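You operate a simulated robot arm through the tools that you are given. There is no shell and no other tool.

Carry out the task below with a simulated robot arm. There is one attempt and no reset: what you move stays moved.

## Task
Tighten the slipping belt into the green, then test-run the rollers.
Fine: loosen the red knob first and tighten it before the test; the lamp must go green; power off at the end. Where these are worked on the way, their far stop is far enough and under half their travel is too little: red knob.

The check looks at the end state, three seconds after you hand in, the way a careful person would. Anything else that was tipped, shoved, dropped, spilled or broken makes it a failure.

## Robot
A 7-joint arm with a two-finger parallel gripper, fixed in place. Base frame: the origin is at the foot of the arm, x ahead of it, y to its left, z up; the work surface is at about z = 860. Lengths are in mm, angles in degrees, forces in N, time in s.
Its first joint turns from -149.0 to 149.0 degrees. Payload 3.43 kg.
Tool frame: the origin (TCP) lies between the finger pads and is the grasp point; the fingertips stand 30 mm ahead of it; z points along the fingers, y is the line along which they close. Largest opening 94 mm; finger width 28, thickness 10; the body of the gripper, 50 by 96 mm, starts 55 mm behind the TCP.
Orientation is that of the tool frame in the base frame, as a unit quaternion [x, y, z, w]. With the fingers straight down and closing along the base's y, the tool's x points along the base's -x, its y along +y and its z along -z.

## Interface
- The arm moves only by the tool servo_tool. Its argument "plan" is a list of rows, each an object of numbers (a shift or turn left out is 0, a gripper value left out holds the last): "x", "y", "z": the shift along the tool's x, y, z in units of 30 mm (1.0 is 30 mm); "wx", "wy", "wz": the turn, a rotation vector about the tool's x, y, z in units of 6 degrees (1.0 is 6 degrees). In form: [{"x": .., "y": .., "z": .., "wx": .., "wy": .., "wz": ..}, ...]. A call has 1 to 20 rows; each row shifts and turns the commanded pose from where the row before left it, along the tool's axes as they then stand. "hand" is the closure, from 0 (fully open) to 1 (shut), set as the call begins (left out, the last holds). A call with a number of a shift or a turn outside -1 to 1 is refused whole. Each row takes 0.2 s and may step no farther than 50 mm and 8.6 degrees from the row before; otherwise, or with a gripper value out of range, the whole call is refused. A pose out of reach is approached as far as the arm can. The call stops where the force on the tool passes 40 N (or 10 N more than at its start, if that is more) or the arm is blocked; 0.2 s more then pass. Each finger travels about 45 mm/s and halts on what it meets, pressing with about 36 N; the grip force reading is that of the motor and also rises with nothing between the fingers. The clock runs only during rows and for 0.2 s after the last one: add rows that do not move to give the fingers time. The reply holds the time, the measured pose of the TCP, the force on the tool along the base axes, the opening and the grip force, in the units named above and with some noise, with the torque about the TCP (base axes, N m) and any sound that the robot's microphone picked up, and new pictures: "show" is both (left out), scene, wrist or none.
- Cameras (640 x 400 px; columns grow to the right, rows downward): "scene" is fixed at [219.8, 651.4, 1536.4]; the picture's right is [0.91, -0.42, 0.00], its down [-0.36, -0.79, -0.50] and it looks along [0.21, 0.45, -0.87] (base axes); focal length 327 px, centre (320, 200). "wrist" rides on the gripper at [76, 14, -102] in the tool frame; the picture's right is [-0.18, 0.98, 0.00], its down [-0.75, -0.14, -0.64] and it looks along [-0.63, -0.12, 0.77] (tool axes); focal length 243 px, centre (320, 200). There is no depth. A picture from a camera that has moved, and an enlarged one, comes with that camera's place and axes in the base frame and with its lens.
- enlarge(camera, box): a new picture of the part [left, top, right, bottom] of that camera's present view, enlarged. No time passes.
- finish_job(): hands the job in; it is judged then, once.

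Nothing tells you positions but the pictures and the camera data. Unless the task says otherwise, let go and move clear before handing in.

The tools are called after ">>>" as name(argument=value, ...) on one line, values as JSON. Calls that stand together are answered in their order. servo_tool: Moves the arm, as the interface text tells. Its arguments: {"type":"object","properties":{"plan":{"type":"array","items":{"type":"object","properties":{"x":{"type":"number"},"y":{"type":"number"},"z":{"type":"number"},"wx":{"type":"number"},"wy":{"type":"number"},"wz":{"type":"number"}}}},"hand":{"type":"number"},"show":{"type":"string","enum":["both","scene","wrist","none"]}},"required":["plan"]} The other tools are called the same way: enlarge (camera, box) takes an enlarged picture of a part of a camera's view; finish_job () hands the job in.

At the start:

```text
clock: 0.0
position: [576.6, 801.8, 1188.5]
tcp_rot: [0.001, 1.0, 0.0, 0.0]
contact_force: [0.3, -0.5, -0.8]
torque: [0.02, 0.01, 0.02]
opening: 94.1
grip_force: 0.1
```

scene: 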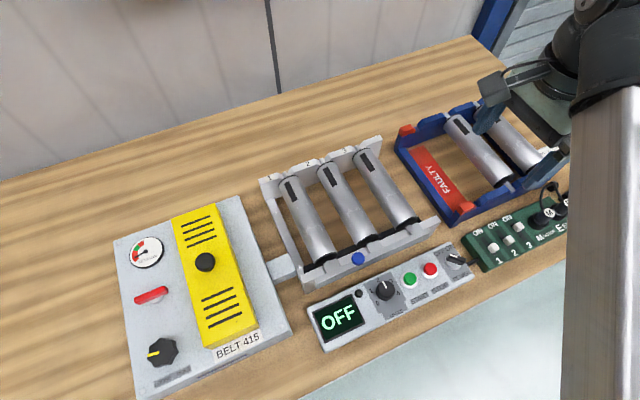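
wrist: 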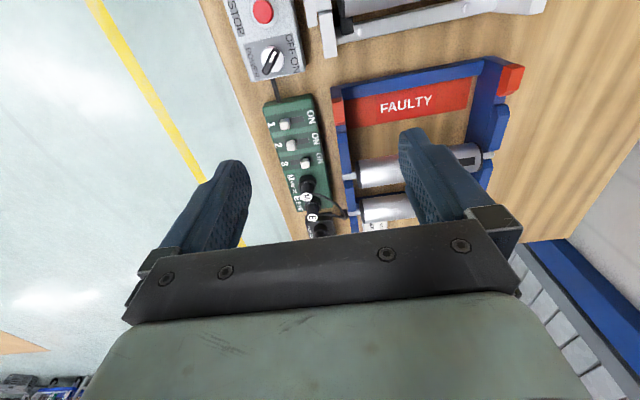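

I see a panel with a gauge, a red lever/knob, a black knob and a yellow cover marked BELT 415, a roller unit, a control box showing OFF, and a green power strip. I will enlarge the parts of the scene first to identify the controls.

>>> enlarge(camera="scene", box=[100, 190, 300, 400])

>>> enlarge(camera="scene", box=[300, 220, 480, 350])

>>> enlarge(camera="scene", box=[440, 160, 600, 280])

>>> enlarge(camera="scene", box=[250, 120, 450, 300])

>>> enlarge(camera="wrist", box=[210, 0, 370, 240])

```text
1.90 times, centred on (200, 295) of scene
camera zoom: at [219.8, 651.4, 1536.4], right [0.91, -0.42, 0.0], down [-0.36, -0.79, -0.5], along [0.21, 0.45, -0.87], focal length 623 px, centre (549, 19)
```

zoom: 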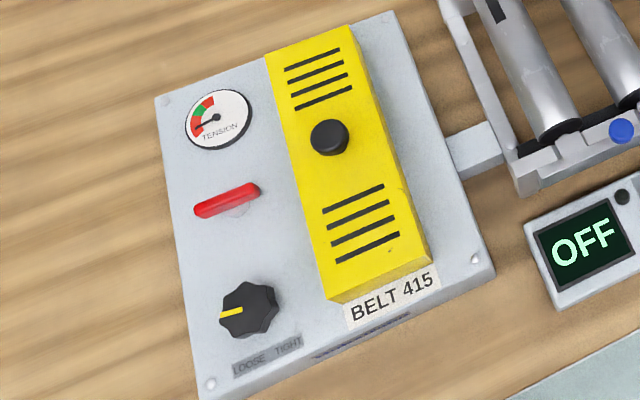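

```text
3.08 times, centred on (390, 285) of scene
camera zoom: at [219.8, 651.4, 1536.4], right [0.91, -0.42, 0.0], down [-0.36, -0.79, -0.5], along [0.21, 0.45, -0.87], focal length 1006 px, centre (105, -62)
```

zoom: 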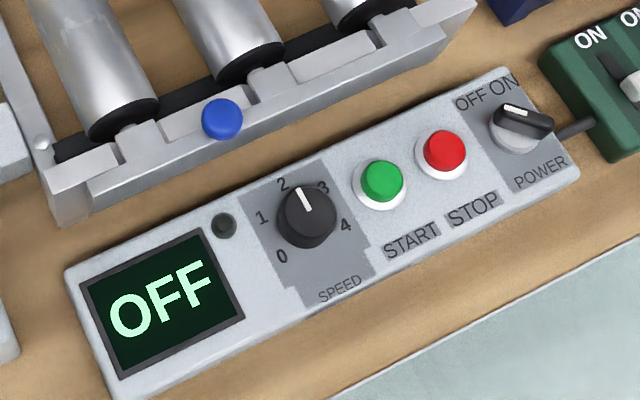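

```text
3.33 times, centred on (520, 220) of scene
camera zoom: at [219.8, 651.4, 1536.4], right [0.91, -0.42, 0.0], down [-0.36, -0.79, -0.5], along [0.21, 0.45, -0.87], focal length 1090 px, centre (-347, 133)
```

zoom: 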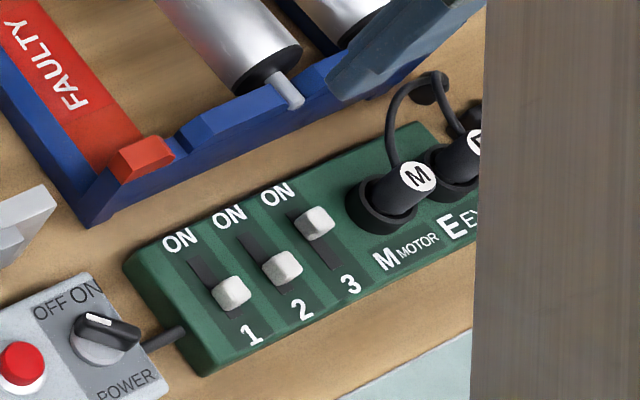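

```text
2.22 times, centred on (350, 210) of scene
camera zoom: at [219.8, 651.4, 1536.4], right [0.91, -0.42, 0.0], down [-0.36, -0.79, -0.5], along [0.21, 0.45, -0.87], focal length 727 px, centre (253, 178)
```

zoom: 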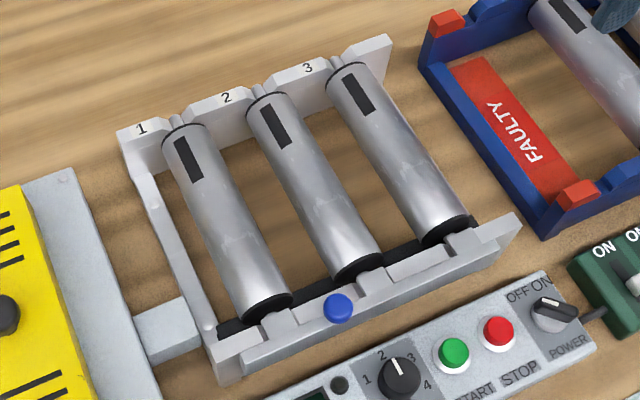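

```text
1.67 times, centred on (290, 120) of wrist
camera zoom: at [500.5, 815.3, 1291.1], right [0.18, 0.98, 0.0], down [0.75, -0.14, 0.64], along [0.63, -0.12, -0.77], focal length 404 px, centre (370, 333)
```

zoom: 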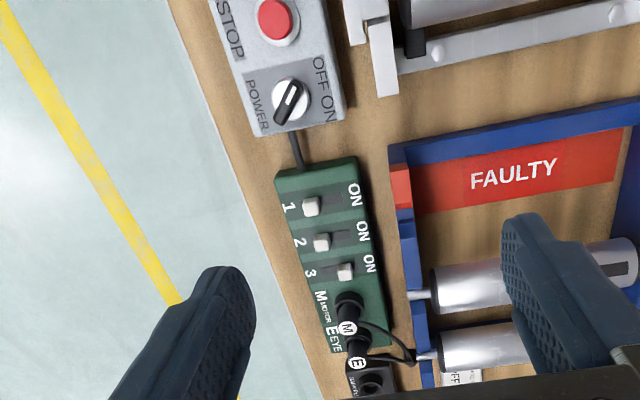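

The gauge, red clamp knob and black tension knob are in a line at about x ≈ -6 mm. I put the red knob at about y 927, the tension knob at y 814, and the control box along y ≈ 740. I'll move high over the red knob for a closer look.

>>> servo_tool(plan=[{"x": 0.97, "y": 0.2, "z": 0.1}, {"x": 0.97, "y": 0.2, "z": 0.1}, {"x": 0.97, "y": 0.2, "z": 0.1}, {"x": 0.97, "y": 0.2, "z": 0.1}, {"x": 0.97, "y": 0.2, "z": 0.1}, {"x": 0.97, "y": 0.2, "z": 0.1}, {"x": 0.97, "y": 0.2, "z": 0.1}, {"x": 0.97, "y": 0.2, "z": 0.1}, {"x": 0.97, "y": 0.2, "z": 0.1}, {"x": 0.97, "y": 0.2, "z": 0.1}], show="both")

```text
clock: 2.2
position: [288.8, 859.7, 1157.5]
tcp_rot: [0.0, 1.0, 0.0, -0.001]
contact_force: [-0.3, 0.6, 0.9]
torque: [-0.02, 0.05, 0.01]
opening: 94.2
grip_force: 0.0
camera wrist: at [212.5, 873.1, 1260.0], right [0.18, 0.98, 0.0], down [0.75, -0.14, 0.64], along [0.63, -0.12, -0.77], focal length 243 px, centre (320, 200)
```

scene: 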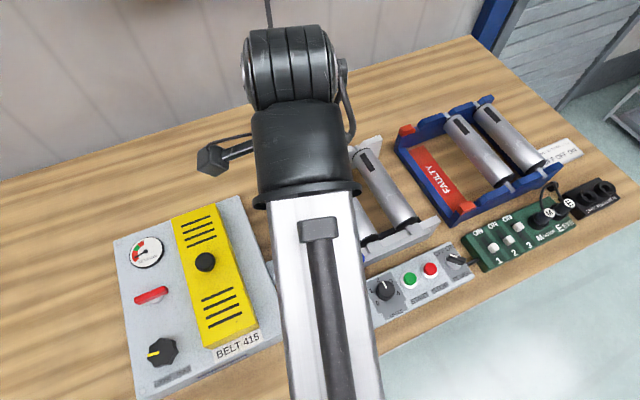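
wrist: 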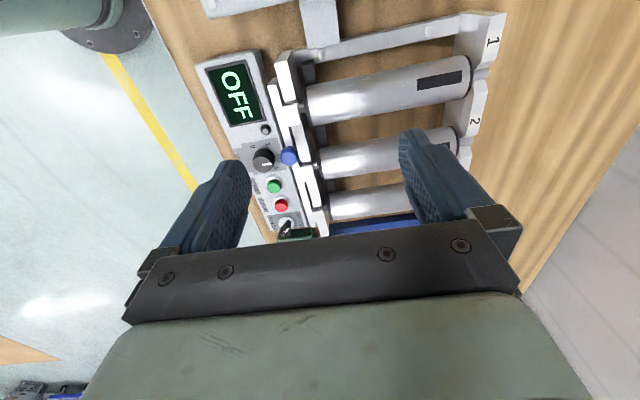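

The arm moves as expected. There is a tag at the right rear of the table, so I'll read it before going on.

>>> enlarge(camera="scene", box=[460, 90, 630, 280])

>>> servo_tool(plan=[{"x": 0.97, "y": 0.1, "z": 0.2}, {"x": 0.97, "y": 0.1, "z": 0.2}, {"x": 0.97, "y": 0.1, "z": 0.2}, {"x": 0.97, "y": 0.1, "z": 0.2}, {"x": 0.97, "y": 0.1, "z": 0.2}, {"x": 0.97, "y": 0.1, "z": 0.2}, {"x": 0.97, "y": 0.1, "z": 0.2}, {"x": 0.97, "y": 0.1, "z": 0.2}, {"x": 0.97, "y": 0.1, "z": 0.2}, {"x": 0.97, "y": 0.1, "z": 0.2}, {"x": 0.97, "y": 0.1, "z": 0.2}, {"x": 0.97, "y": 0.1, "z": 0.2}])

```text
2.11 times, centred on (545, 185) of scene
camera zoom: at [219.8, 651.4, 1536.4], right [0.91, -0.42, 0.0], down [-0.36, -0.79, -0.5], along [0.21, 0.45, -0.87], focal length 688 px, centre (-154, 232)
```

zoom: 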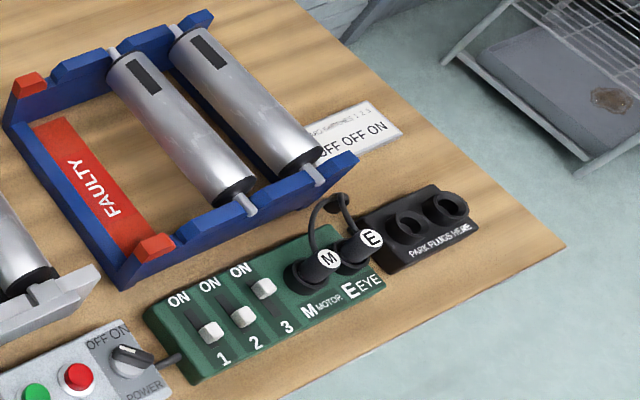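

```text
clock: 4.8
position: [-65.4, 898.8, 1087.1]
tcp_rot: [0.0, 1.0, 0.0, 0.0]
contact_force: [-0.3, 1.2, -0.1]
torque: [0.0, -0.04, -0.01]
opening: 93.9
grip_force: 0.1
camera wrist: at [-141.7, 911.3, 1189.2], right [0.18, 0.98, 0.0], down [0.75, -0.14, 0.64], along [0.63, -0.12, -0.77], focal length 243 px, centre (320, 200)
```

scene: 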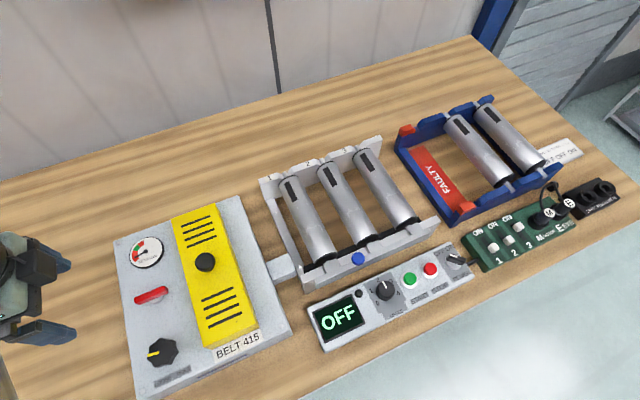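
wrist: 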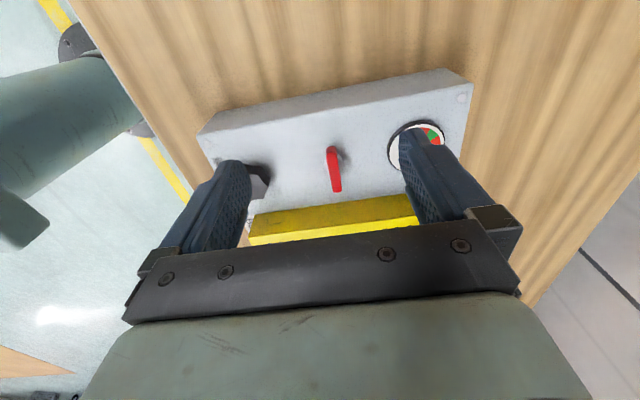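

The card reads "switches 1 2 3: OFF OFF ON", and the green box already matches that. Next I'll look closely at the red knob and the gauge.

>>> enlarge(camera="wrist", box=[240, 100, 480, 250])

>>> enlarge(camera="scene", box=[110, 225, 200, 315])

>>> enlarge(camera="scene", box=[120, 310, 220, 400])

>>> enlarge(camera="scene", box=[530, 130, 600, 180])

```text
2.67 times, centred on (360, 175) of wrist
camera zoom: at [-141.7, 911.3, 1189.2], right [0.18, 0.98, 0.0], down [0.75, -0.14, 0.64], along [0.63, -0.12, -0.77], focal length 647 px, centre (213, 267)
```

zoom: 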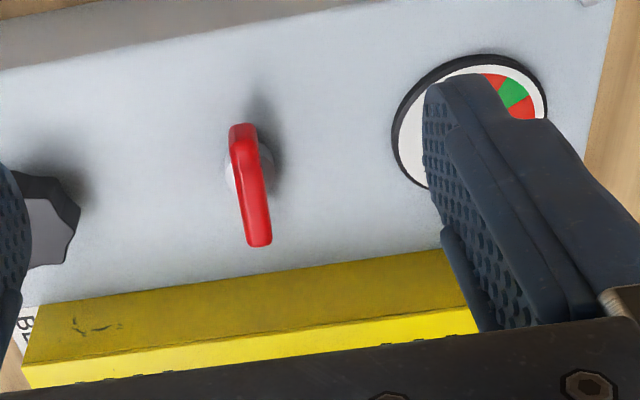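

```text
4.44 times, centred on (155, 270) of scene
camera zoom: at [219.8, 651.4, 1536.4], right [0.91, -0.42, 0.0], down [-0.36, -0.79, -0.5], along [0.21, 0.45, -0.87], focal length 1454 px, centre (1053, -111)
```

zoom: 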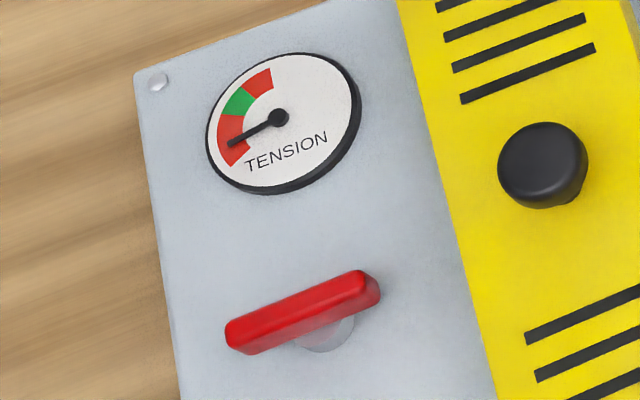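

```text
4.44 times, centred on (170, 355) of scene
camera zoom: at [219.8, 651.4, 1536.4], right [0.91, -0.42, 0.0], down [-0.36, -0.79, -0.5], along [0.21, 0.45, -0.87], focal length 1454 px, centre (987, -489)
```

zoom: 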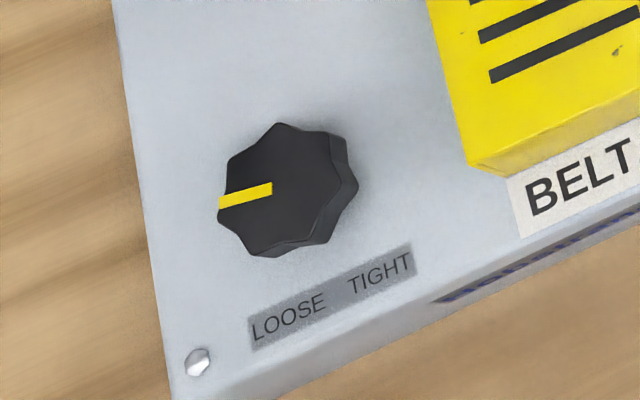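

```text
8.00 times, centred on (565, 155) of scene
camera zoom: at [219.8, 651.4, 1536.4], right [0.91, -0.42, 0.0], down [-0.36, -0.79, -0.5], along [0.21, 0.45, -0.87], focal length 2616 px, centre (-1640, 560)
```

zoom: 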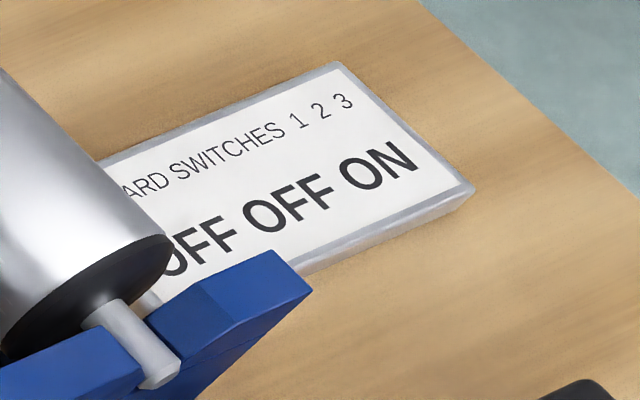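

The wrist and scene views together put the red bar at about (9, 905, 955), so the panel is taller than I first assumed. I'll come in above it and take another view.

>>> servo_tool(plan=[{"x": -0.83, "y": 0.07, "z": 0.6}, {"x": -0.83, "y": 0.07, "z": 0.6}, {"x": -0.83, "y": 0.06, "z": 0.6}, {}])

>>> enlarge(camera="wrist", box=[220, 100, 460, 250])

```text
clock: 5.8
position: [12.2, 904.2, 1033.6]
tcp_rot: [0.0, 1.0, 0.001, 0.0]
contact_force: [0.4, -0.8, 0.3]
torque: [0.01, -0.03, -0.02]
opening: 93.9
grip_force: 0.0
camera wrist: at [-64.1, 917.7, 1136.3], right [0.18, 0.98, 0.0], down [0.75, -0.14, 0.64], along [0.63, -0.12, -0.77], focal length 243 px, centre (320, 200)
```

scene: 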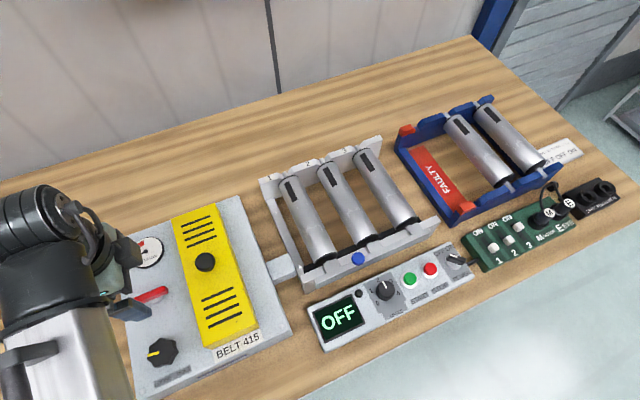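
wrist: 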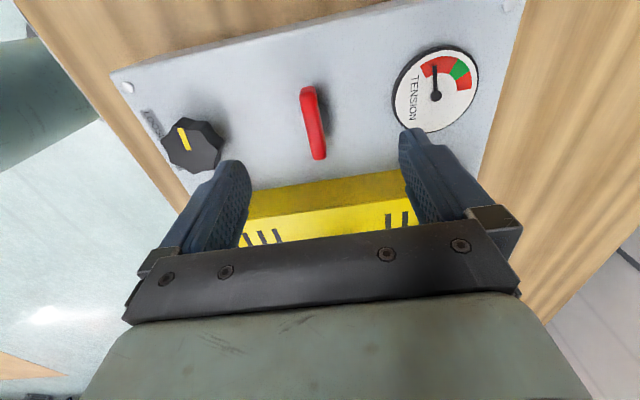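

```text
2.67 times, centred on (340, 175) of wrist
camera zoom: at [-64.1, 917.7, 1136.3], right [0.18, 0.98, 0.0], down [0.75, -0.14, 0.64], along [0.63, -0.12, -0.77], focal length 647 px, centre (267, 267)
```

zoom: 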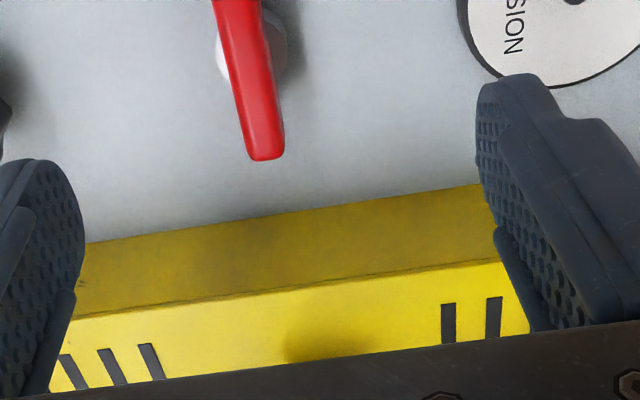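

The wrist view puts the red bar's centre at about (11, 899), lying along x, with its top near z 955 and the panel face near z 930. I'll narrow the fingers and go down around the bar.

>>> servo_tool(plan=[{"x": 0.04, "y": -0.17, "z": 0.5}, {"z": 0.5}, {"z": 0.5}, {"z": 0.3}, {}], hand=0.45)

>>> enlarge(camera="wrist", box=[220, 80, 460, 230])

```text
clock: 7.0
position: [11.8, 899.4, 980.3]
tcp_rot: [0.0, 1.0, 0.0, 0.0]
contact_force: [0.6, 0.0, 0.4]
torque: [0.02, -0.02, 0.01]
opening: 51.6
grip_force: 0.1
camera wrist: at [-65.1, 913.4, 1081.8], right [0.18, 0.98, 0.0], down [0.75, -0.14, 0.64], along [0.63, -0.12, -0.77], focal length 243 px, centre (320, 200)
```

scene: 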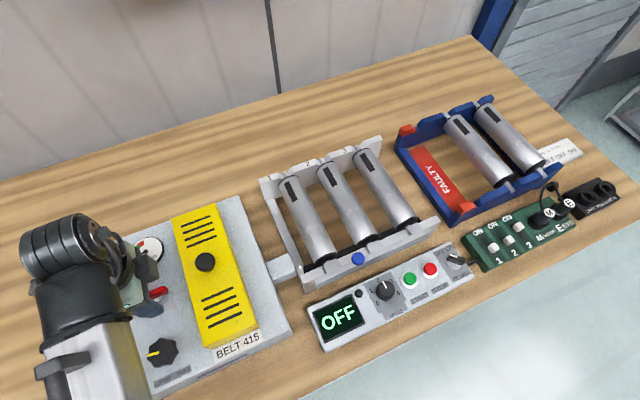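
wrist: 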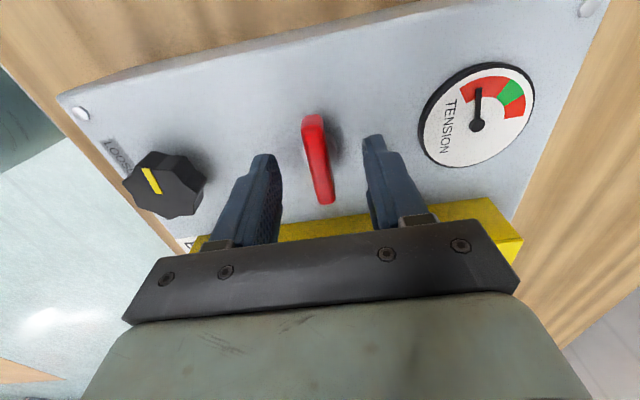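

```text
2.67 times, centred on (340, 155) of wrist
camera zoom: at [-65.1, 913.4, 1081.8], right [0.18, 0.98, 0.0], down [0.75, -0.14, 0.64], along [0.63, -0.12, -0.77], focal length 647 px, centre (267, 320)
```

zoom: 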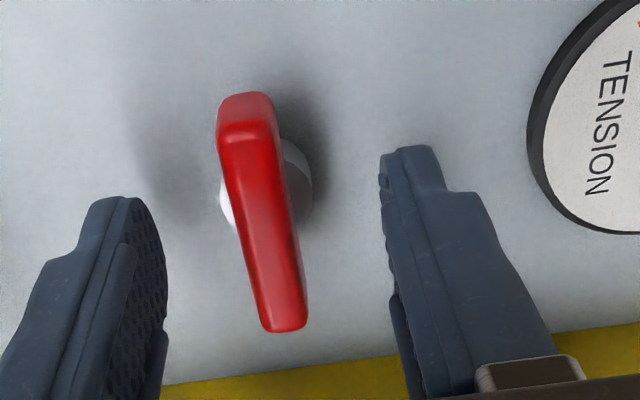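

The bar is centred between the fingers, with its pivot at about (11, 899). I'll lower another 14 mm and close on it.

>>> servo_tool(plan=[{"z": 0.25}, {"z": 0.2}, {}], show="none")

>>> servo_tool(plan=[{}, {}, {}, {}], hand=1, show="wrist")

```text
clock: 7.8
position: [10.8, 900.7, 965.5]
tcp_rot: [0.0, 1.0, 0.0, 0.0]
contact_force: [1.2, 0.0, -0.4]
torque: [0.03, 0.01, 0.02]
opening: 51.8
grip_force: 0.1
```

```text
clock: 8.8
position: [12.3, 899.9, 966.6]
tcp_rot: [0.001, 1.0, 0.001, 0.0]
contact_force: [-0.2, 7.3, 0.6]
torque: [0.23, -0.04, -0.01]
opening: 21.7
grip_force: 45.2
camera wrist: at [-64.9, 913.4, 1067.5], right [0.18, 0.98, 0.0], down [0.75, -0.14, 0.64], along [0.63, -0.12, -0.77], focal length 243 px, centre (320, 200)
```

wrist: 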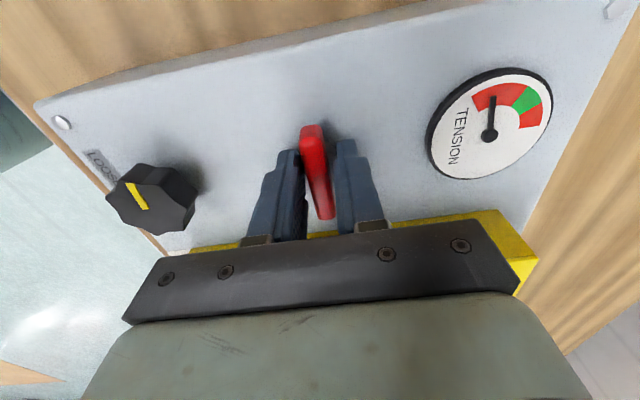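

The opening reads 21.7 mm, so the tips have closed on the round boss under the bar. I'll open, rise 8 mm and grip the bar itself.

>>> servo_tool(plan=[{}, {}, {"z": -0.27}, {}], hand=0.6, show="none")

>>> servo_tool(plan=[{}, {}, {}, {}], hand=1, show="wrist")

```text
clock: 9.8
position: [11.2, 899.3, 974.0]
tcp_rot: [0.001, 1.0, 0.0, 0.0]
contact_force: [0.5, -0.4, 1.2]
torque: [0.0, 0.01, 0.02]
opening: 37.6
grip_force: 0.1
```

```text
clock: 10.8
position: [11.2, 900.6, 974.8]
tcp_rot: [-0.001, 1.0, 0.001, 0.0]
contact_force: [-0.1, 12.5, 3.4]
torque: [0.34, -0.03, -0.06]
opening: 21.3
grip_force: 44.9
camera wrist: at [-65.9, 913.4, 1076.0], right [0.18, 0.98, 0.0], down [0.75, -0.14, 0.64], along [0.63, -0.12, -0.77], focal length 243 px, centre (320, 200)
```

wrist: 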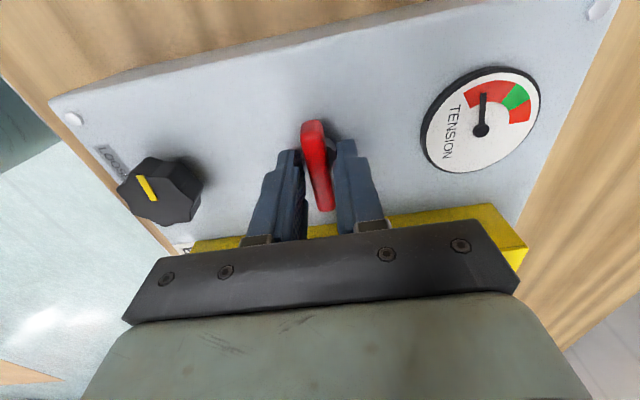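

>>> enlarge(camera="wrist", box=[250, 100, 400, 250])

>>> enlarge(camera="scene", box=[110, 225, 200, 315])

```text
2.67 times, centred on (325, 175) of wrist
camera zoom: at [-65.9, 913.4, 1076.0], right [0.18, 0.98, 0.0], down [0.75, -0.14, 0.64], along [0.63, -0.12, -0.77], focal length 647 px, centre (307, 267)
```

zoom: 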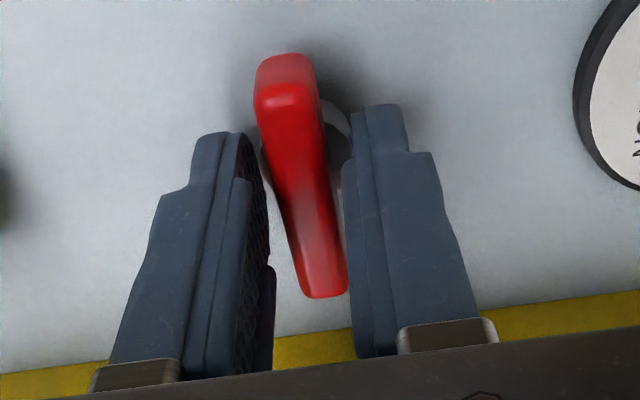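

```text
4.44 times, centred on (155, 270) of scene
camera zoom: at [219.8, 651.4, 1536.4], right [0.91, -0.42, 0.0], down [-0.36, -0.79, -0.5], along [0.21, 0.45, -0.87], focal length 1454 px, centre (1053, -111)
```

zoom: 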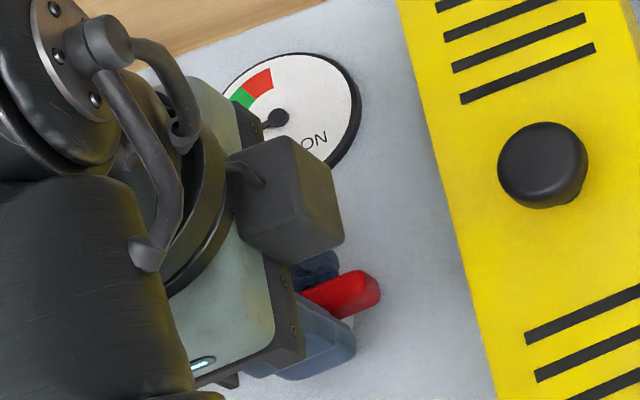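

The tips are still on the boss. I'll open, rise 5 mm more and shift 1 mm toward +y, then close again.

>>> servo_tool(plan=[{}, {}, {"z": -0.17, "y": 0.04}, {}], hand=0.65, show="none")

>>> servo_tool(plan=[{}, {}, {}, {}], hand=1, show="wrist")

>>> enlarge(camera="wrist", box=[250, 100, 400, 250])

```text
clock: 11.8
position: [10.3, 900.1, 978.5]
tcp_rot: [0.0, 1.0, 0.0, 0.0]
contact_force: [-0.1, 0.5, 0.0]
torque: [-0.01, 0.04, -0.01]
opening: 32.8
grip_force: 0.1
```

```text
clock: 12.8
position: [9.8, 899.7, 978.9]
tcp_rot: [0.0, 1.0, -0.001, 0.0]
contact_force: [-0.6, 5.5, 0.9]
torque: [0.04, -0.04, -0.01]
opening: 12.2
grip_force: 45.0
camera wrist: at [-65.9, 913.5, 1081.2], right [0.18, 0.98, 0.0], down [0.75, -0.14, 0.64], along [0.63, -0.12, -0.77], focal length 243 px, centre (320, 200)
```

wrist: 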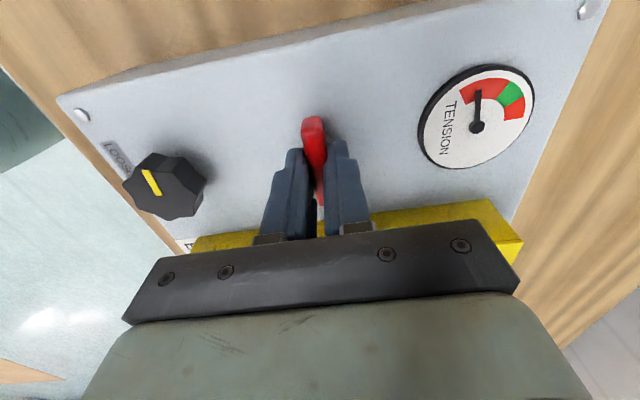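

```text
2.67 times, centred on (325, 175) of wrist
camera zoom: at [-65.9, 913.5, 1081.2], right [0.18, 0.98, 0.0], down [0.75, -0.14, 0.64], along [0.63, -0.12, -0.77], focal length 647 px, centre (307, 267)
```

zoom: 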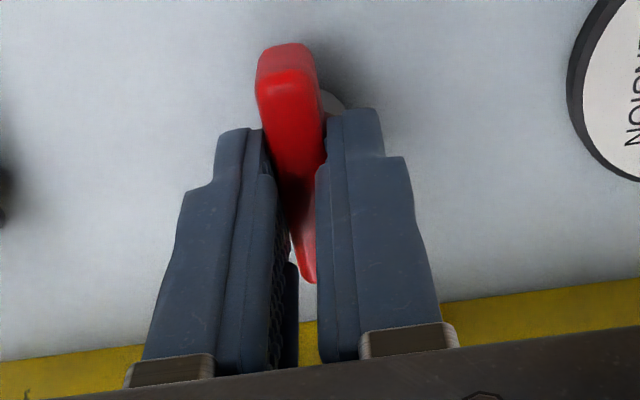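

The opening is 12.2 mm, so the bar itself is gripped. I'll try a small counter-clockwise turn to test the loosening direction.

>>> servo_tool(plan=[{"wz": -0.5}, {"wz": -0.5}, {"wz": -0.5}, {}], show="wrist")

```text
clock: 13.8
position: [11.5, 901.0, 979.5]
tcp_rot: [-0.078, 0.997, 0.0, 0.0]
contact_force: [3.2, 6.3, 7.5]
torque: [-0.01, 0.34, 0.03]
opening: 11.9
grip_force: 45.4
camera wrist: at [-67.2, 901.5, 1081.2], right [0.03, 1.0, 0.0], down [0.77, -0.02, 0.64], along [0.64, -0.02, -0.77], focal length 243 px, centre (320, 200)
```

wrist: 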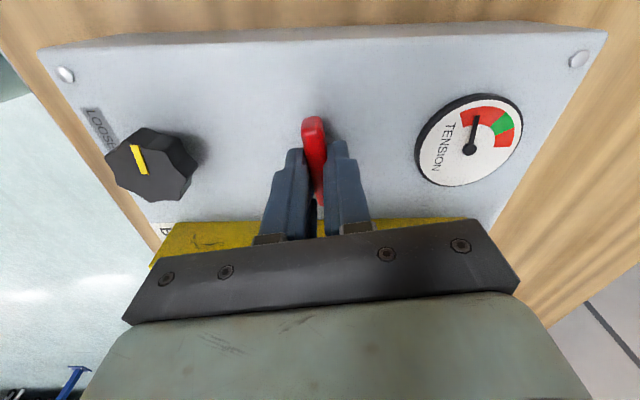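

The bar follows the gripper with almost no resisting torque. I'll keep turning counter-clockwise.

>>> servo_tool(plan=[{"wz": -0.8}, {"wz": -0.8}, {"wz": -0.8}, {"wz": -0.8}, {"wz": -0.8}, {"wz": -0.8}, {}], show="both")

```text
clock: 15.4
position: [10.5, 901.4, 979.2]
tcp_rot: [-0.325, 0.946, 0.0, 0.001]
contact_force: [6.8, 13.5, 15.0]
torque: [0.68, -0.72, -0.02]
opening: 11.8
grip_force: 45.0
camera wrist: at [-58.9, 864.0, 1081.1], right [-0.46, 0.89, 0.0], down [0.68, 0.35, 0.64], along [0.57, 0.3, -0.77], focal length 243 px, centre (320, 200)
```

scene: 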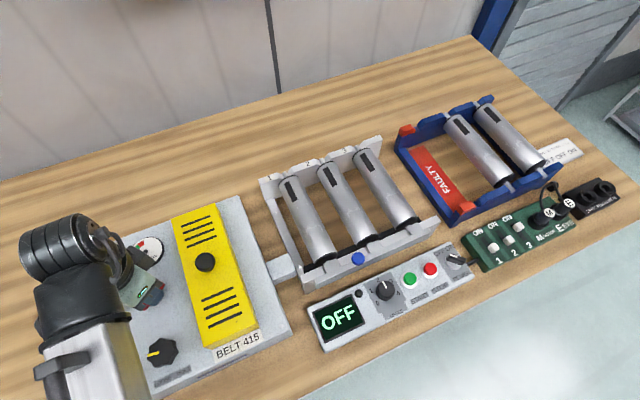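
wrist: 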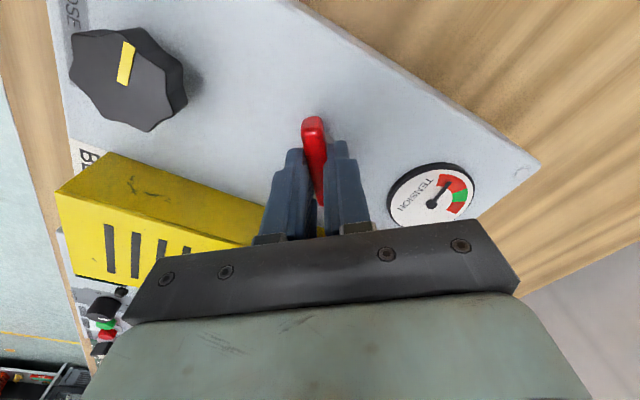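

It has turned about 38°. Some lateral and upward force is building as the knob turns, so I'll relieve that with a small shift and continue.

>>> servo_tool(plan=[{"x": -0.05, "y": 0.025, "z": -0.05}, {"wz": -0.8}, {"wz": -0.8}, {"wz": -0.8}, {"wz": -0.8}, {}], show="wrist")

```text
clock: 16.8
position: [10.5, 900.9, 979.2]
tcp_rot: [-0.478, 0.879, -0.002, -0.002]
contact_force: [-3.9, -6.3, -31.6]
torque: [0.22, -0.04, 0.02]
opening: 11.9
grip_force: 44.8
camera wrist: at [-43.2, 844.1, 1081.6], right [-0.73, 0.69, 0.0], down [0.53, 0.56, 0.64], along [0.44, 0.46, -0.77], focal length 243 px, centre (320, 200)
```

wrist: 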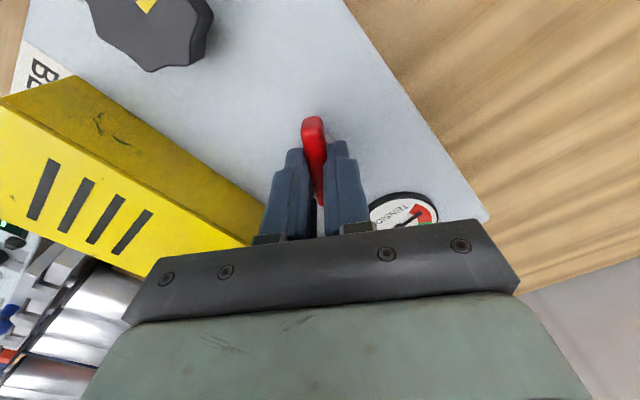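

The knob doesn't rise with the turn, so I'll lower back by 1 mm and keep turning. It has reached about 57° so far.

>>> servo_tool(plan=[{"z": 0.034}, {"wz": -0.8}, {"wz": -0.8}, {"wz": -0.8}, {"wz": -0.8}, {}], show="wrist")

```text
clock: 18.2
position: [9.7, 901.7, 980.0]
tcp_rot: [-0.618, 0.786, -0.002, -0.002]
contact_force: [-10.9, -19.8, -25.3]
torque: [-0.34, 0.29, -0.01]
opening: 12.2
grip_force: 45.0
camera wrist: at [-22.1, 829.7, 1081.7], right [-0.91, 0.41, 0.0], down [0.32, 0.7, 0.64], along [0.26, 0.58, -0.77], focal length 243 px, centre (320, 200)
```

wrist: 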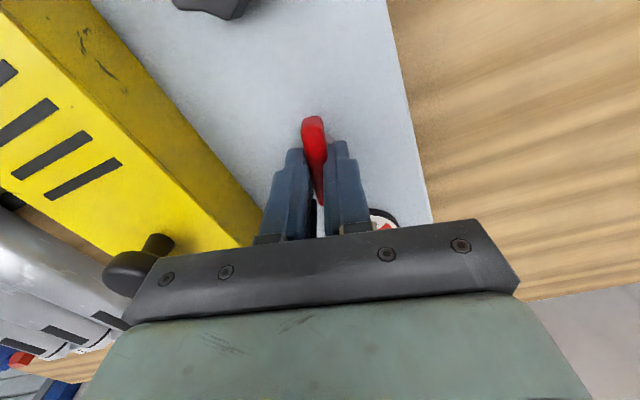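

It has turned about 76° with no stop yet. I'll ease the side load and continue.

>>> servo_tool(plan=[{"x": 0.036, "y": 0.008, "z": 0.027}, {"wz": -0.6}, {"wz": -0.6}, {"wz": -0.6}, {"wz": -0.6}, {}], show="wrist")

```text
clock: 19.6
position: [10.2, 900.8, 980.4]
tcp_rot: [0.71, -0.704, -0.001, 0.0]
contact_force: [-19.3, -2.6, 5.5]
torque: [-1.38, 0.33, -0.9]
opening: 11.7
grip_force: 44.5
camera wrist: at [-3.7, 823.6, 1081.4], right [-0.98, 0.17, 0.0], down [0.13, 0.75, 0.64], along [0.11, 0.63, -0.77], focal length 243 px, centre (320, 200)
```

wrist: 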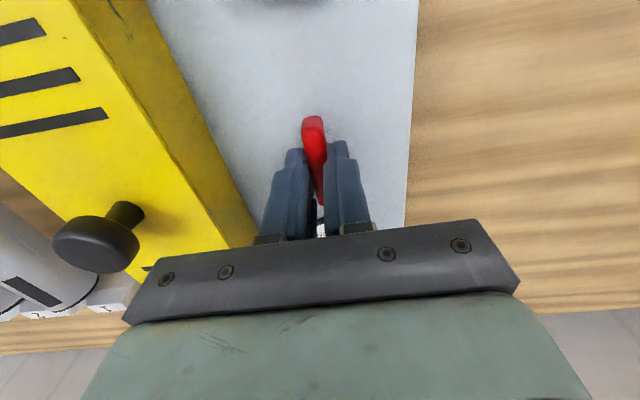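

At 90° the resisting torque jumped to -0.9 N m, which suggests a stop. I'll nudge 3° more to confirm.

>>> servo_tool(plan=[{"wz": -0.25}, {"wz": -0.25}, {}], show="scene")

```text
clock: 20.4
position: [10.2, 900.6, 979.7]
tcp_rot: [0.729, -0.685, -0.002, 0.0]
contact_force: [-20.0, 2.8, 21.6]
torque: [-0.45, 0.4, -1.41]
opening: 13.1
grip_force: 44.7
```

scene: 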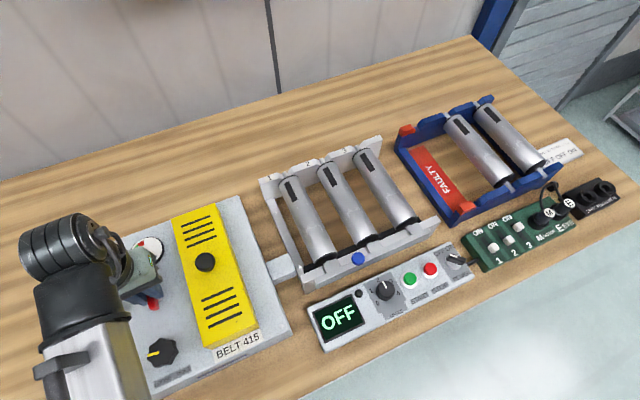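

The torque grew and the bar began to slip in the grip, so the red knob is at its far stop after about 90° of travel. I'll release it, rise, and move toward the tension knob.

>>> servo_tool(plan=[{}, {}, {}], hand=0.65, show="none")

>>> servo_tool(plan=[{"z": -0.8}, {"z": -0.8}, {"z": -0.8}, {"z": -0.5}, {"x": 0.8}, {"x": 0.8}, {"x": 0.5}, {}], show="both")

```text
clock: 21.2
position: [10.8, 900.4, 978.1]
tcp_rot: [0.729, -0.684, 0.0, 0.0]
contact_force: [-0.2, -1.3, 0.3]
torque: [0.06, 0.0, 0.0]
opening: 32.8
grip_force: 0.0
```

```text
clock: 23.0
position: [15.2, 837.8, 1066.2]
tcp_rot: [0.729, -0.685, 0.0, -0.001]
contact_force: [0.1, 0.0, 0.6]
torque: [0.0, 0.02, -0.02]
opening: 32.9
grip_force: 0.2
camera wrist: at [4.0, 759.3, 1167.9], right [-0.99, 0.12, 0.0], down [0.09, 0.76, 0.64], along [0.08, 0.64, -0.77], focal length 243 px, centre (320, 200)
```

scene: 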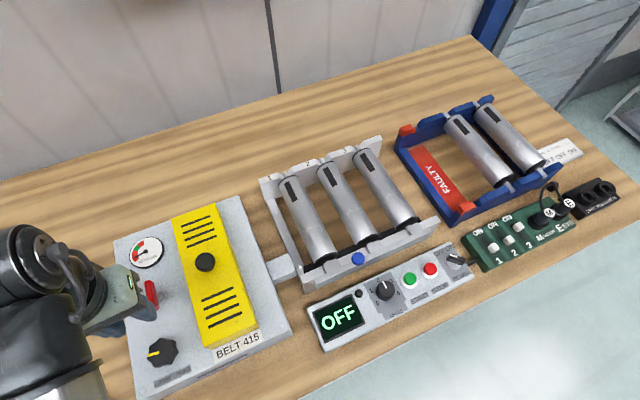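
wrist: 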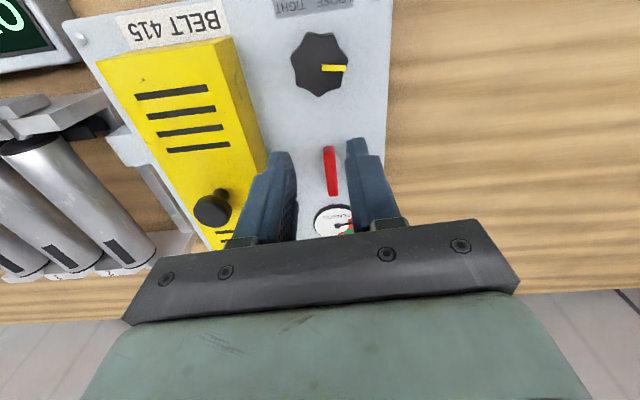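

The red knob now stands along y and the gauge reading is unchanged. Triangulating puts the tension knob's top centre at about (7.5, 800, 965), so I'll open to about 64 mm and come down over it.

>>> servo_tool(plan=[{"x": 0.62, "y": 0.17}, {"x": 0.62, "y": 0.165}, {"z": 0.7}, {"z": 0.7}, {"z": 0.8}, {}], hand=0.3, show="both")

```text
clock: 24.4
position: [8.3, 801.2, 1001.9]
tcp_rot: [0.729, -0.685, 0.0, 0.0]
contact_force: [0.1, -0.4, 0.7]
torque: [-0.01, 0.01, -0.03]
opening: 65.8
grip_force: 0.1
camera wrist: at [-2.3, 723.5, 1104.1], right [-0.99, 0.12, 0.0], down [0.09, 0.76, 0.64], along [0.08, 0.64, -0.77], focal length 243 px, centre (320, 200)
```

scene: 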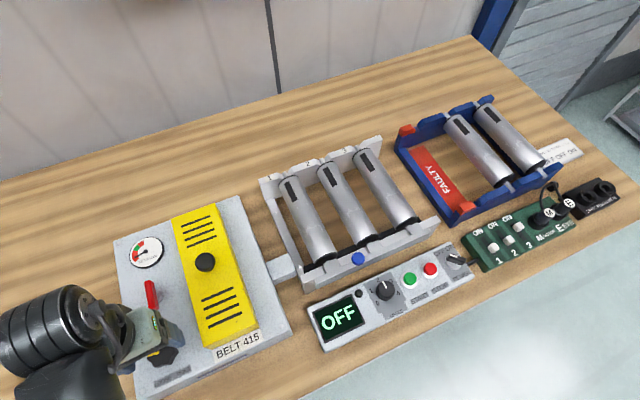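
wrist: 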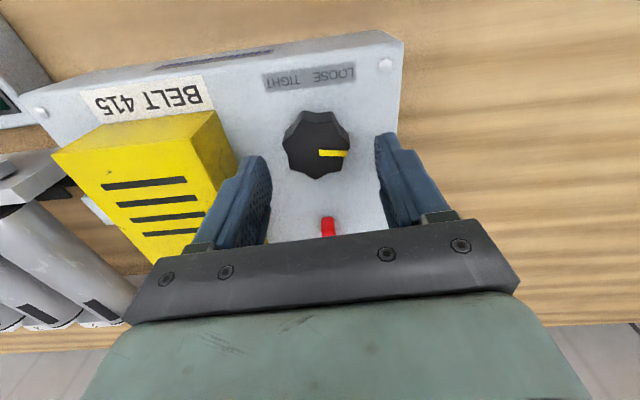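

The knob is centred under the gripper and the gauge is in plain view of the scene camera. I'll go down 29 mm and grip the knob.

>>> servo_tool(plan=[{"z": 0.4}, {"z": 0.3}, {"z": 0.28}, {}], show="none")

>>> servo_tool(plan=[{}, {}, {}], hand=1, show="both")

>>> enlarge(camera="scene", box=[110, 225, 200, 315])

```text
clock: 25.4
position: [7.6, 800.5, 972.1]
tcp_rot: [0.729, -0.684, -0.001, 0.001]
contact_force: [0.2, -0.6, 0.0]
torque: [0.03, -0.01, 0.0]
opening: 65.8
grip_force: 0.1
```

```text
clock: 26.2
position: [8.5, 802.2, 971.6]
tcp_rot: [0.728, -0.686, 0.001, -0.002]
contact_force: [20.0, -0.1, -2.2]
torque: [0.26, -0.34, 0.04]
opening: 42.6
grip_force: 42.4
camera wrist: at [-1.4, 723.7, 1073.5], right [-0.99, 0.12, 0.0], down [0.09, 0.76, 0.64], along [0.08, 0.64, -0.77], focal length 243 px, centre (320, 200)
```

scene: 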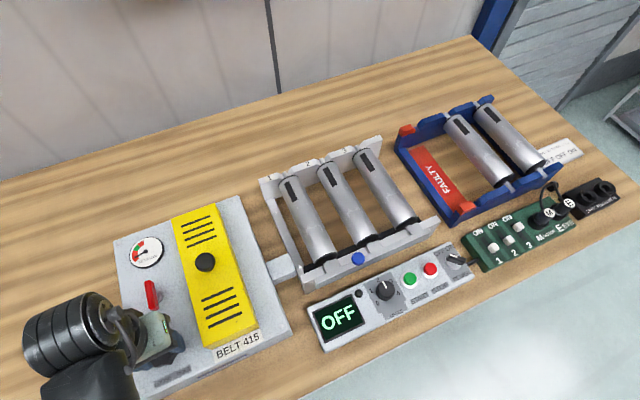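
wrist: 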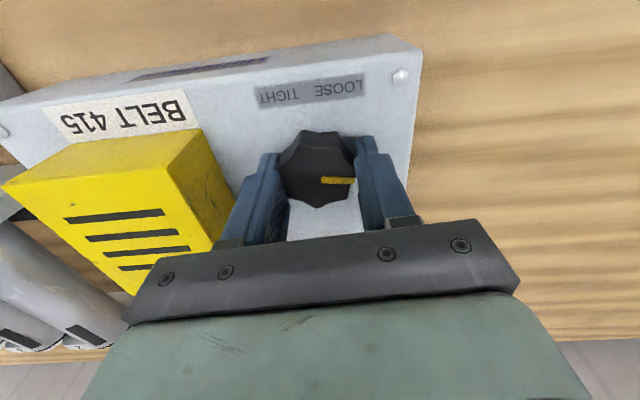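

```text
4.44 times, centred on (155, 270) of scene
camera zoom: at [219.8, 651.4, 1536.4], right [0.91, -0.42, 0.0], down [-0.36, -0.79, -0.5], along [0.21, 0.45, -0.87], focal length 1454 px, centre (1053, -111)
```

zoom: 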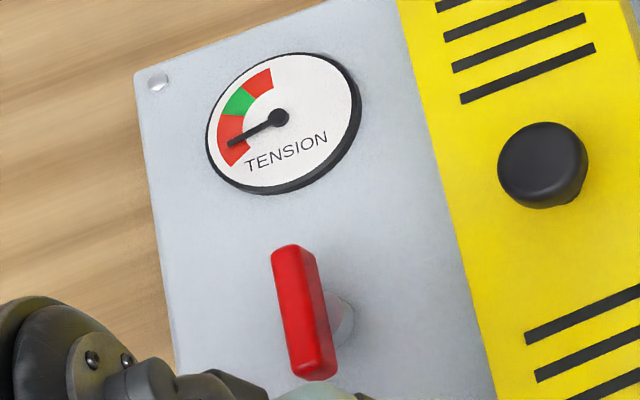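

The knob is gripped and the gauge and red knob are both visible. I'll turn clockwise (tight) a little and watch the needle.

>>> servo_tool(plan=[{"y": -0.023}, {"wz": 0.5}, {"wz": 0.5}, {"wz": 0.5}, {"wz": 0.5}, {}], show="wrist")

>>> enlarge(camera="scene", box=[110, 225, 200, 315])

```text
clock: 27.6
position: [9.5, 800.8, 969.4]
tcp_rot: [-0.653, 0.757, 0.001, 0.002]
contact_force: [17.9, 17.0, 22.9]
torque: [-0.34, -0.24, 0.03]
opening: 42.2
grip_force: 45.0
camera wrist: at [-16.7, 727.2, 1073.3], right [-0.94, 0.33, 0.0], down [0.25, 0.72, 0.64], along [0.21, 0.61, -0.76], focal length 243 px, centre (320, 200)
```

wrist: 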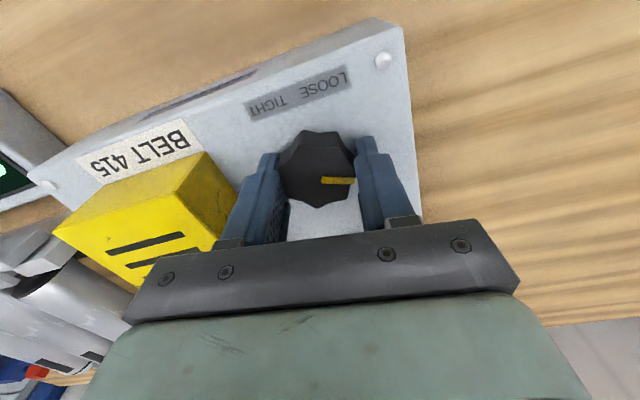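

```text
4.44 times, centred on (155, 270) of scene
camera zoom: at [219.8, 651.4, 1536.4], right [0.91, -0.42, 0.0], down [-0.36, -0.79, -0.5], along [0.21, 0.45, -0.87], focal length 1454 px, centre (1053, -111)
```

zoom: 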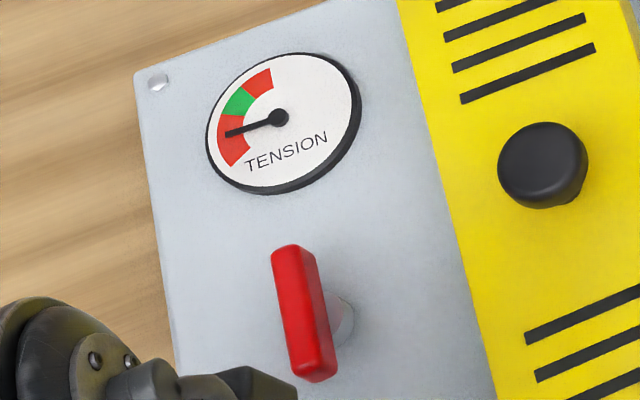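

The needle moved clockwise about as far as the knob did. I'll ease the side loads and turn about 22° more.

>>> servo_tool(plan=[{"x": -0.023, "y": -0.017, "z": -0.023}, {"wz": 0.6}, {"wz": 0.6}, {"wz": 0.6}, {"wz": 0.6}, {"wz": 0.6}, {"wz": 0.6}, {}], show="wrist")

>>> enlarge(camera="scene", box=[110, 225, 200, 315])

```text
clock: 29.4
position: [9.6, 801.1, 968.6]
tcp_rot: [-0.499, 0.866, -0.001, 0.001]
contact_force: [16.6, 15.9, 18.7]
torque: [0.68, -0.34, 0.02]
opening: 42.7
grip_force: 45.1
camera wrist: at [-42.0, 740.7, 1072.0], right [-0.76, 0.65, 0.0], down [0.5, 0.58, 0.64], along [0.42, 0.49, -0.77], focal length 243 px, centre (320, 200)
```

wrist: 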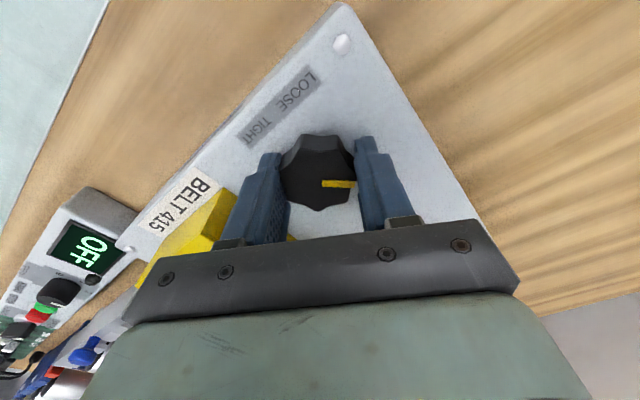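

```text
4.44 times, centred on (155, 270) of scene
camera zoom: at [219.8, 651.4, 1536.4], right [0.91, -0.42, 0.0], down [-0.36, -0.79, -0.5], along [0.21, 0.45, -0.87], focal length 1454 px, centre (1053, -111)
```

zoom: 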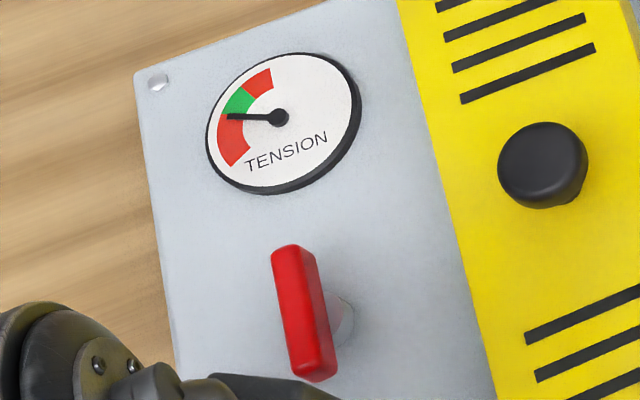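

The needle is now at the lower edge of the green. About 20° more should bring it to the middle.

>>> servo_tool(plan=[{"x": -0.024, "y": -0.009, "z": -0.02}, {"wz": 0.57}, {"wz": 0.57}, {"wz": 0.57}, {"wz": 0.57}, {"wz": 0.57}, {"wz": 0.57}, {}], show="wrist")

>>> enlarge(camera="scene", box=[120, 225, 180, 275])

```text
clock: 31.2
position: [10.2, 801.9, 970.2]
tcp_rot: [-0.337, 0.942, -0.001, -0.001]
contact_force: [13.2, -0.2, -22.7]
torque: [0.03, -0.12, 0.01]
opening: 42.5
grip_force: 45.0
camera wrist: at [-59.0, 762.9, 1072.3], right [-0.48, 0.88, 0.0], down [0.67, 0.37, 0.64], along [0.56, 0.31, -0.77], focal length 243 px, centre (320, 200)
```

wrist: 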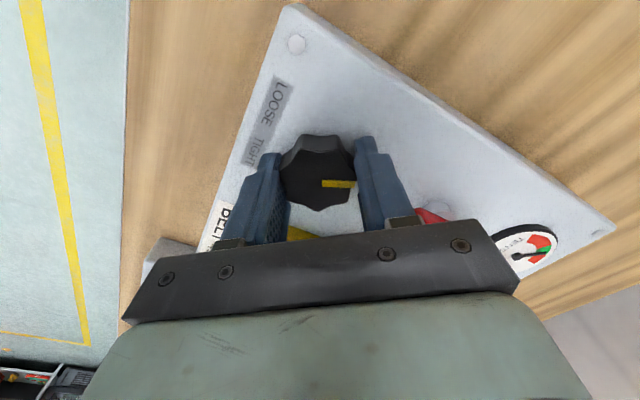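

```text
8.00 times, centred on (150, 250) of scene
camera zoom: at [219.8, 651.4, 1536.4], right [0.91, -0.42, 0.0], down [-0.36, -0.79, -0.5], along [0.21, 0.45, -0.87], focal length 2616 px, centre (1680, -200)
```

zoom: 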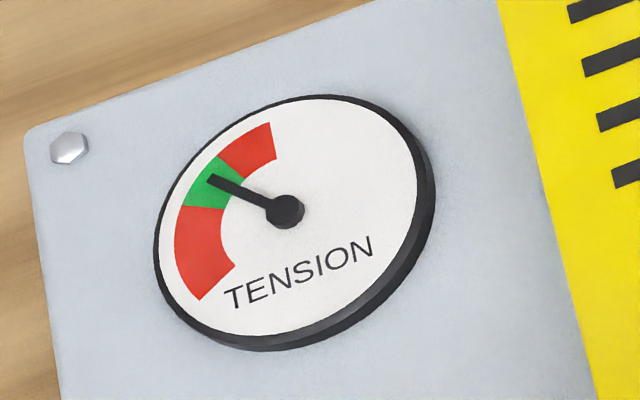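

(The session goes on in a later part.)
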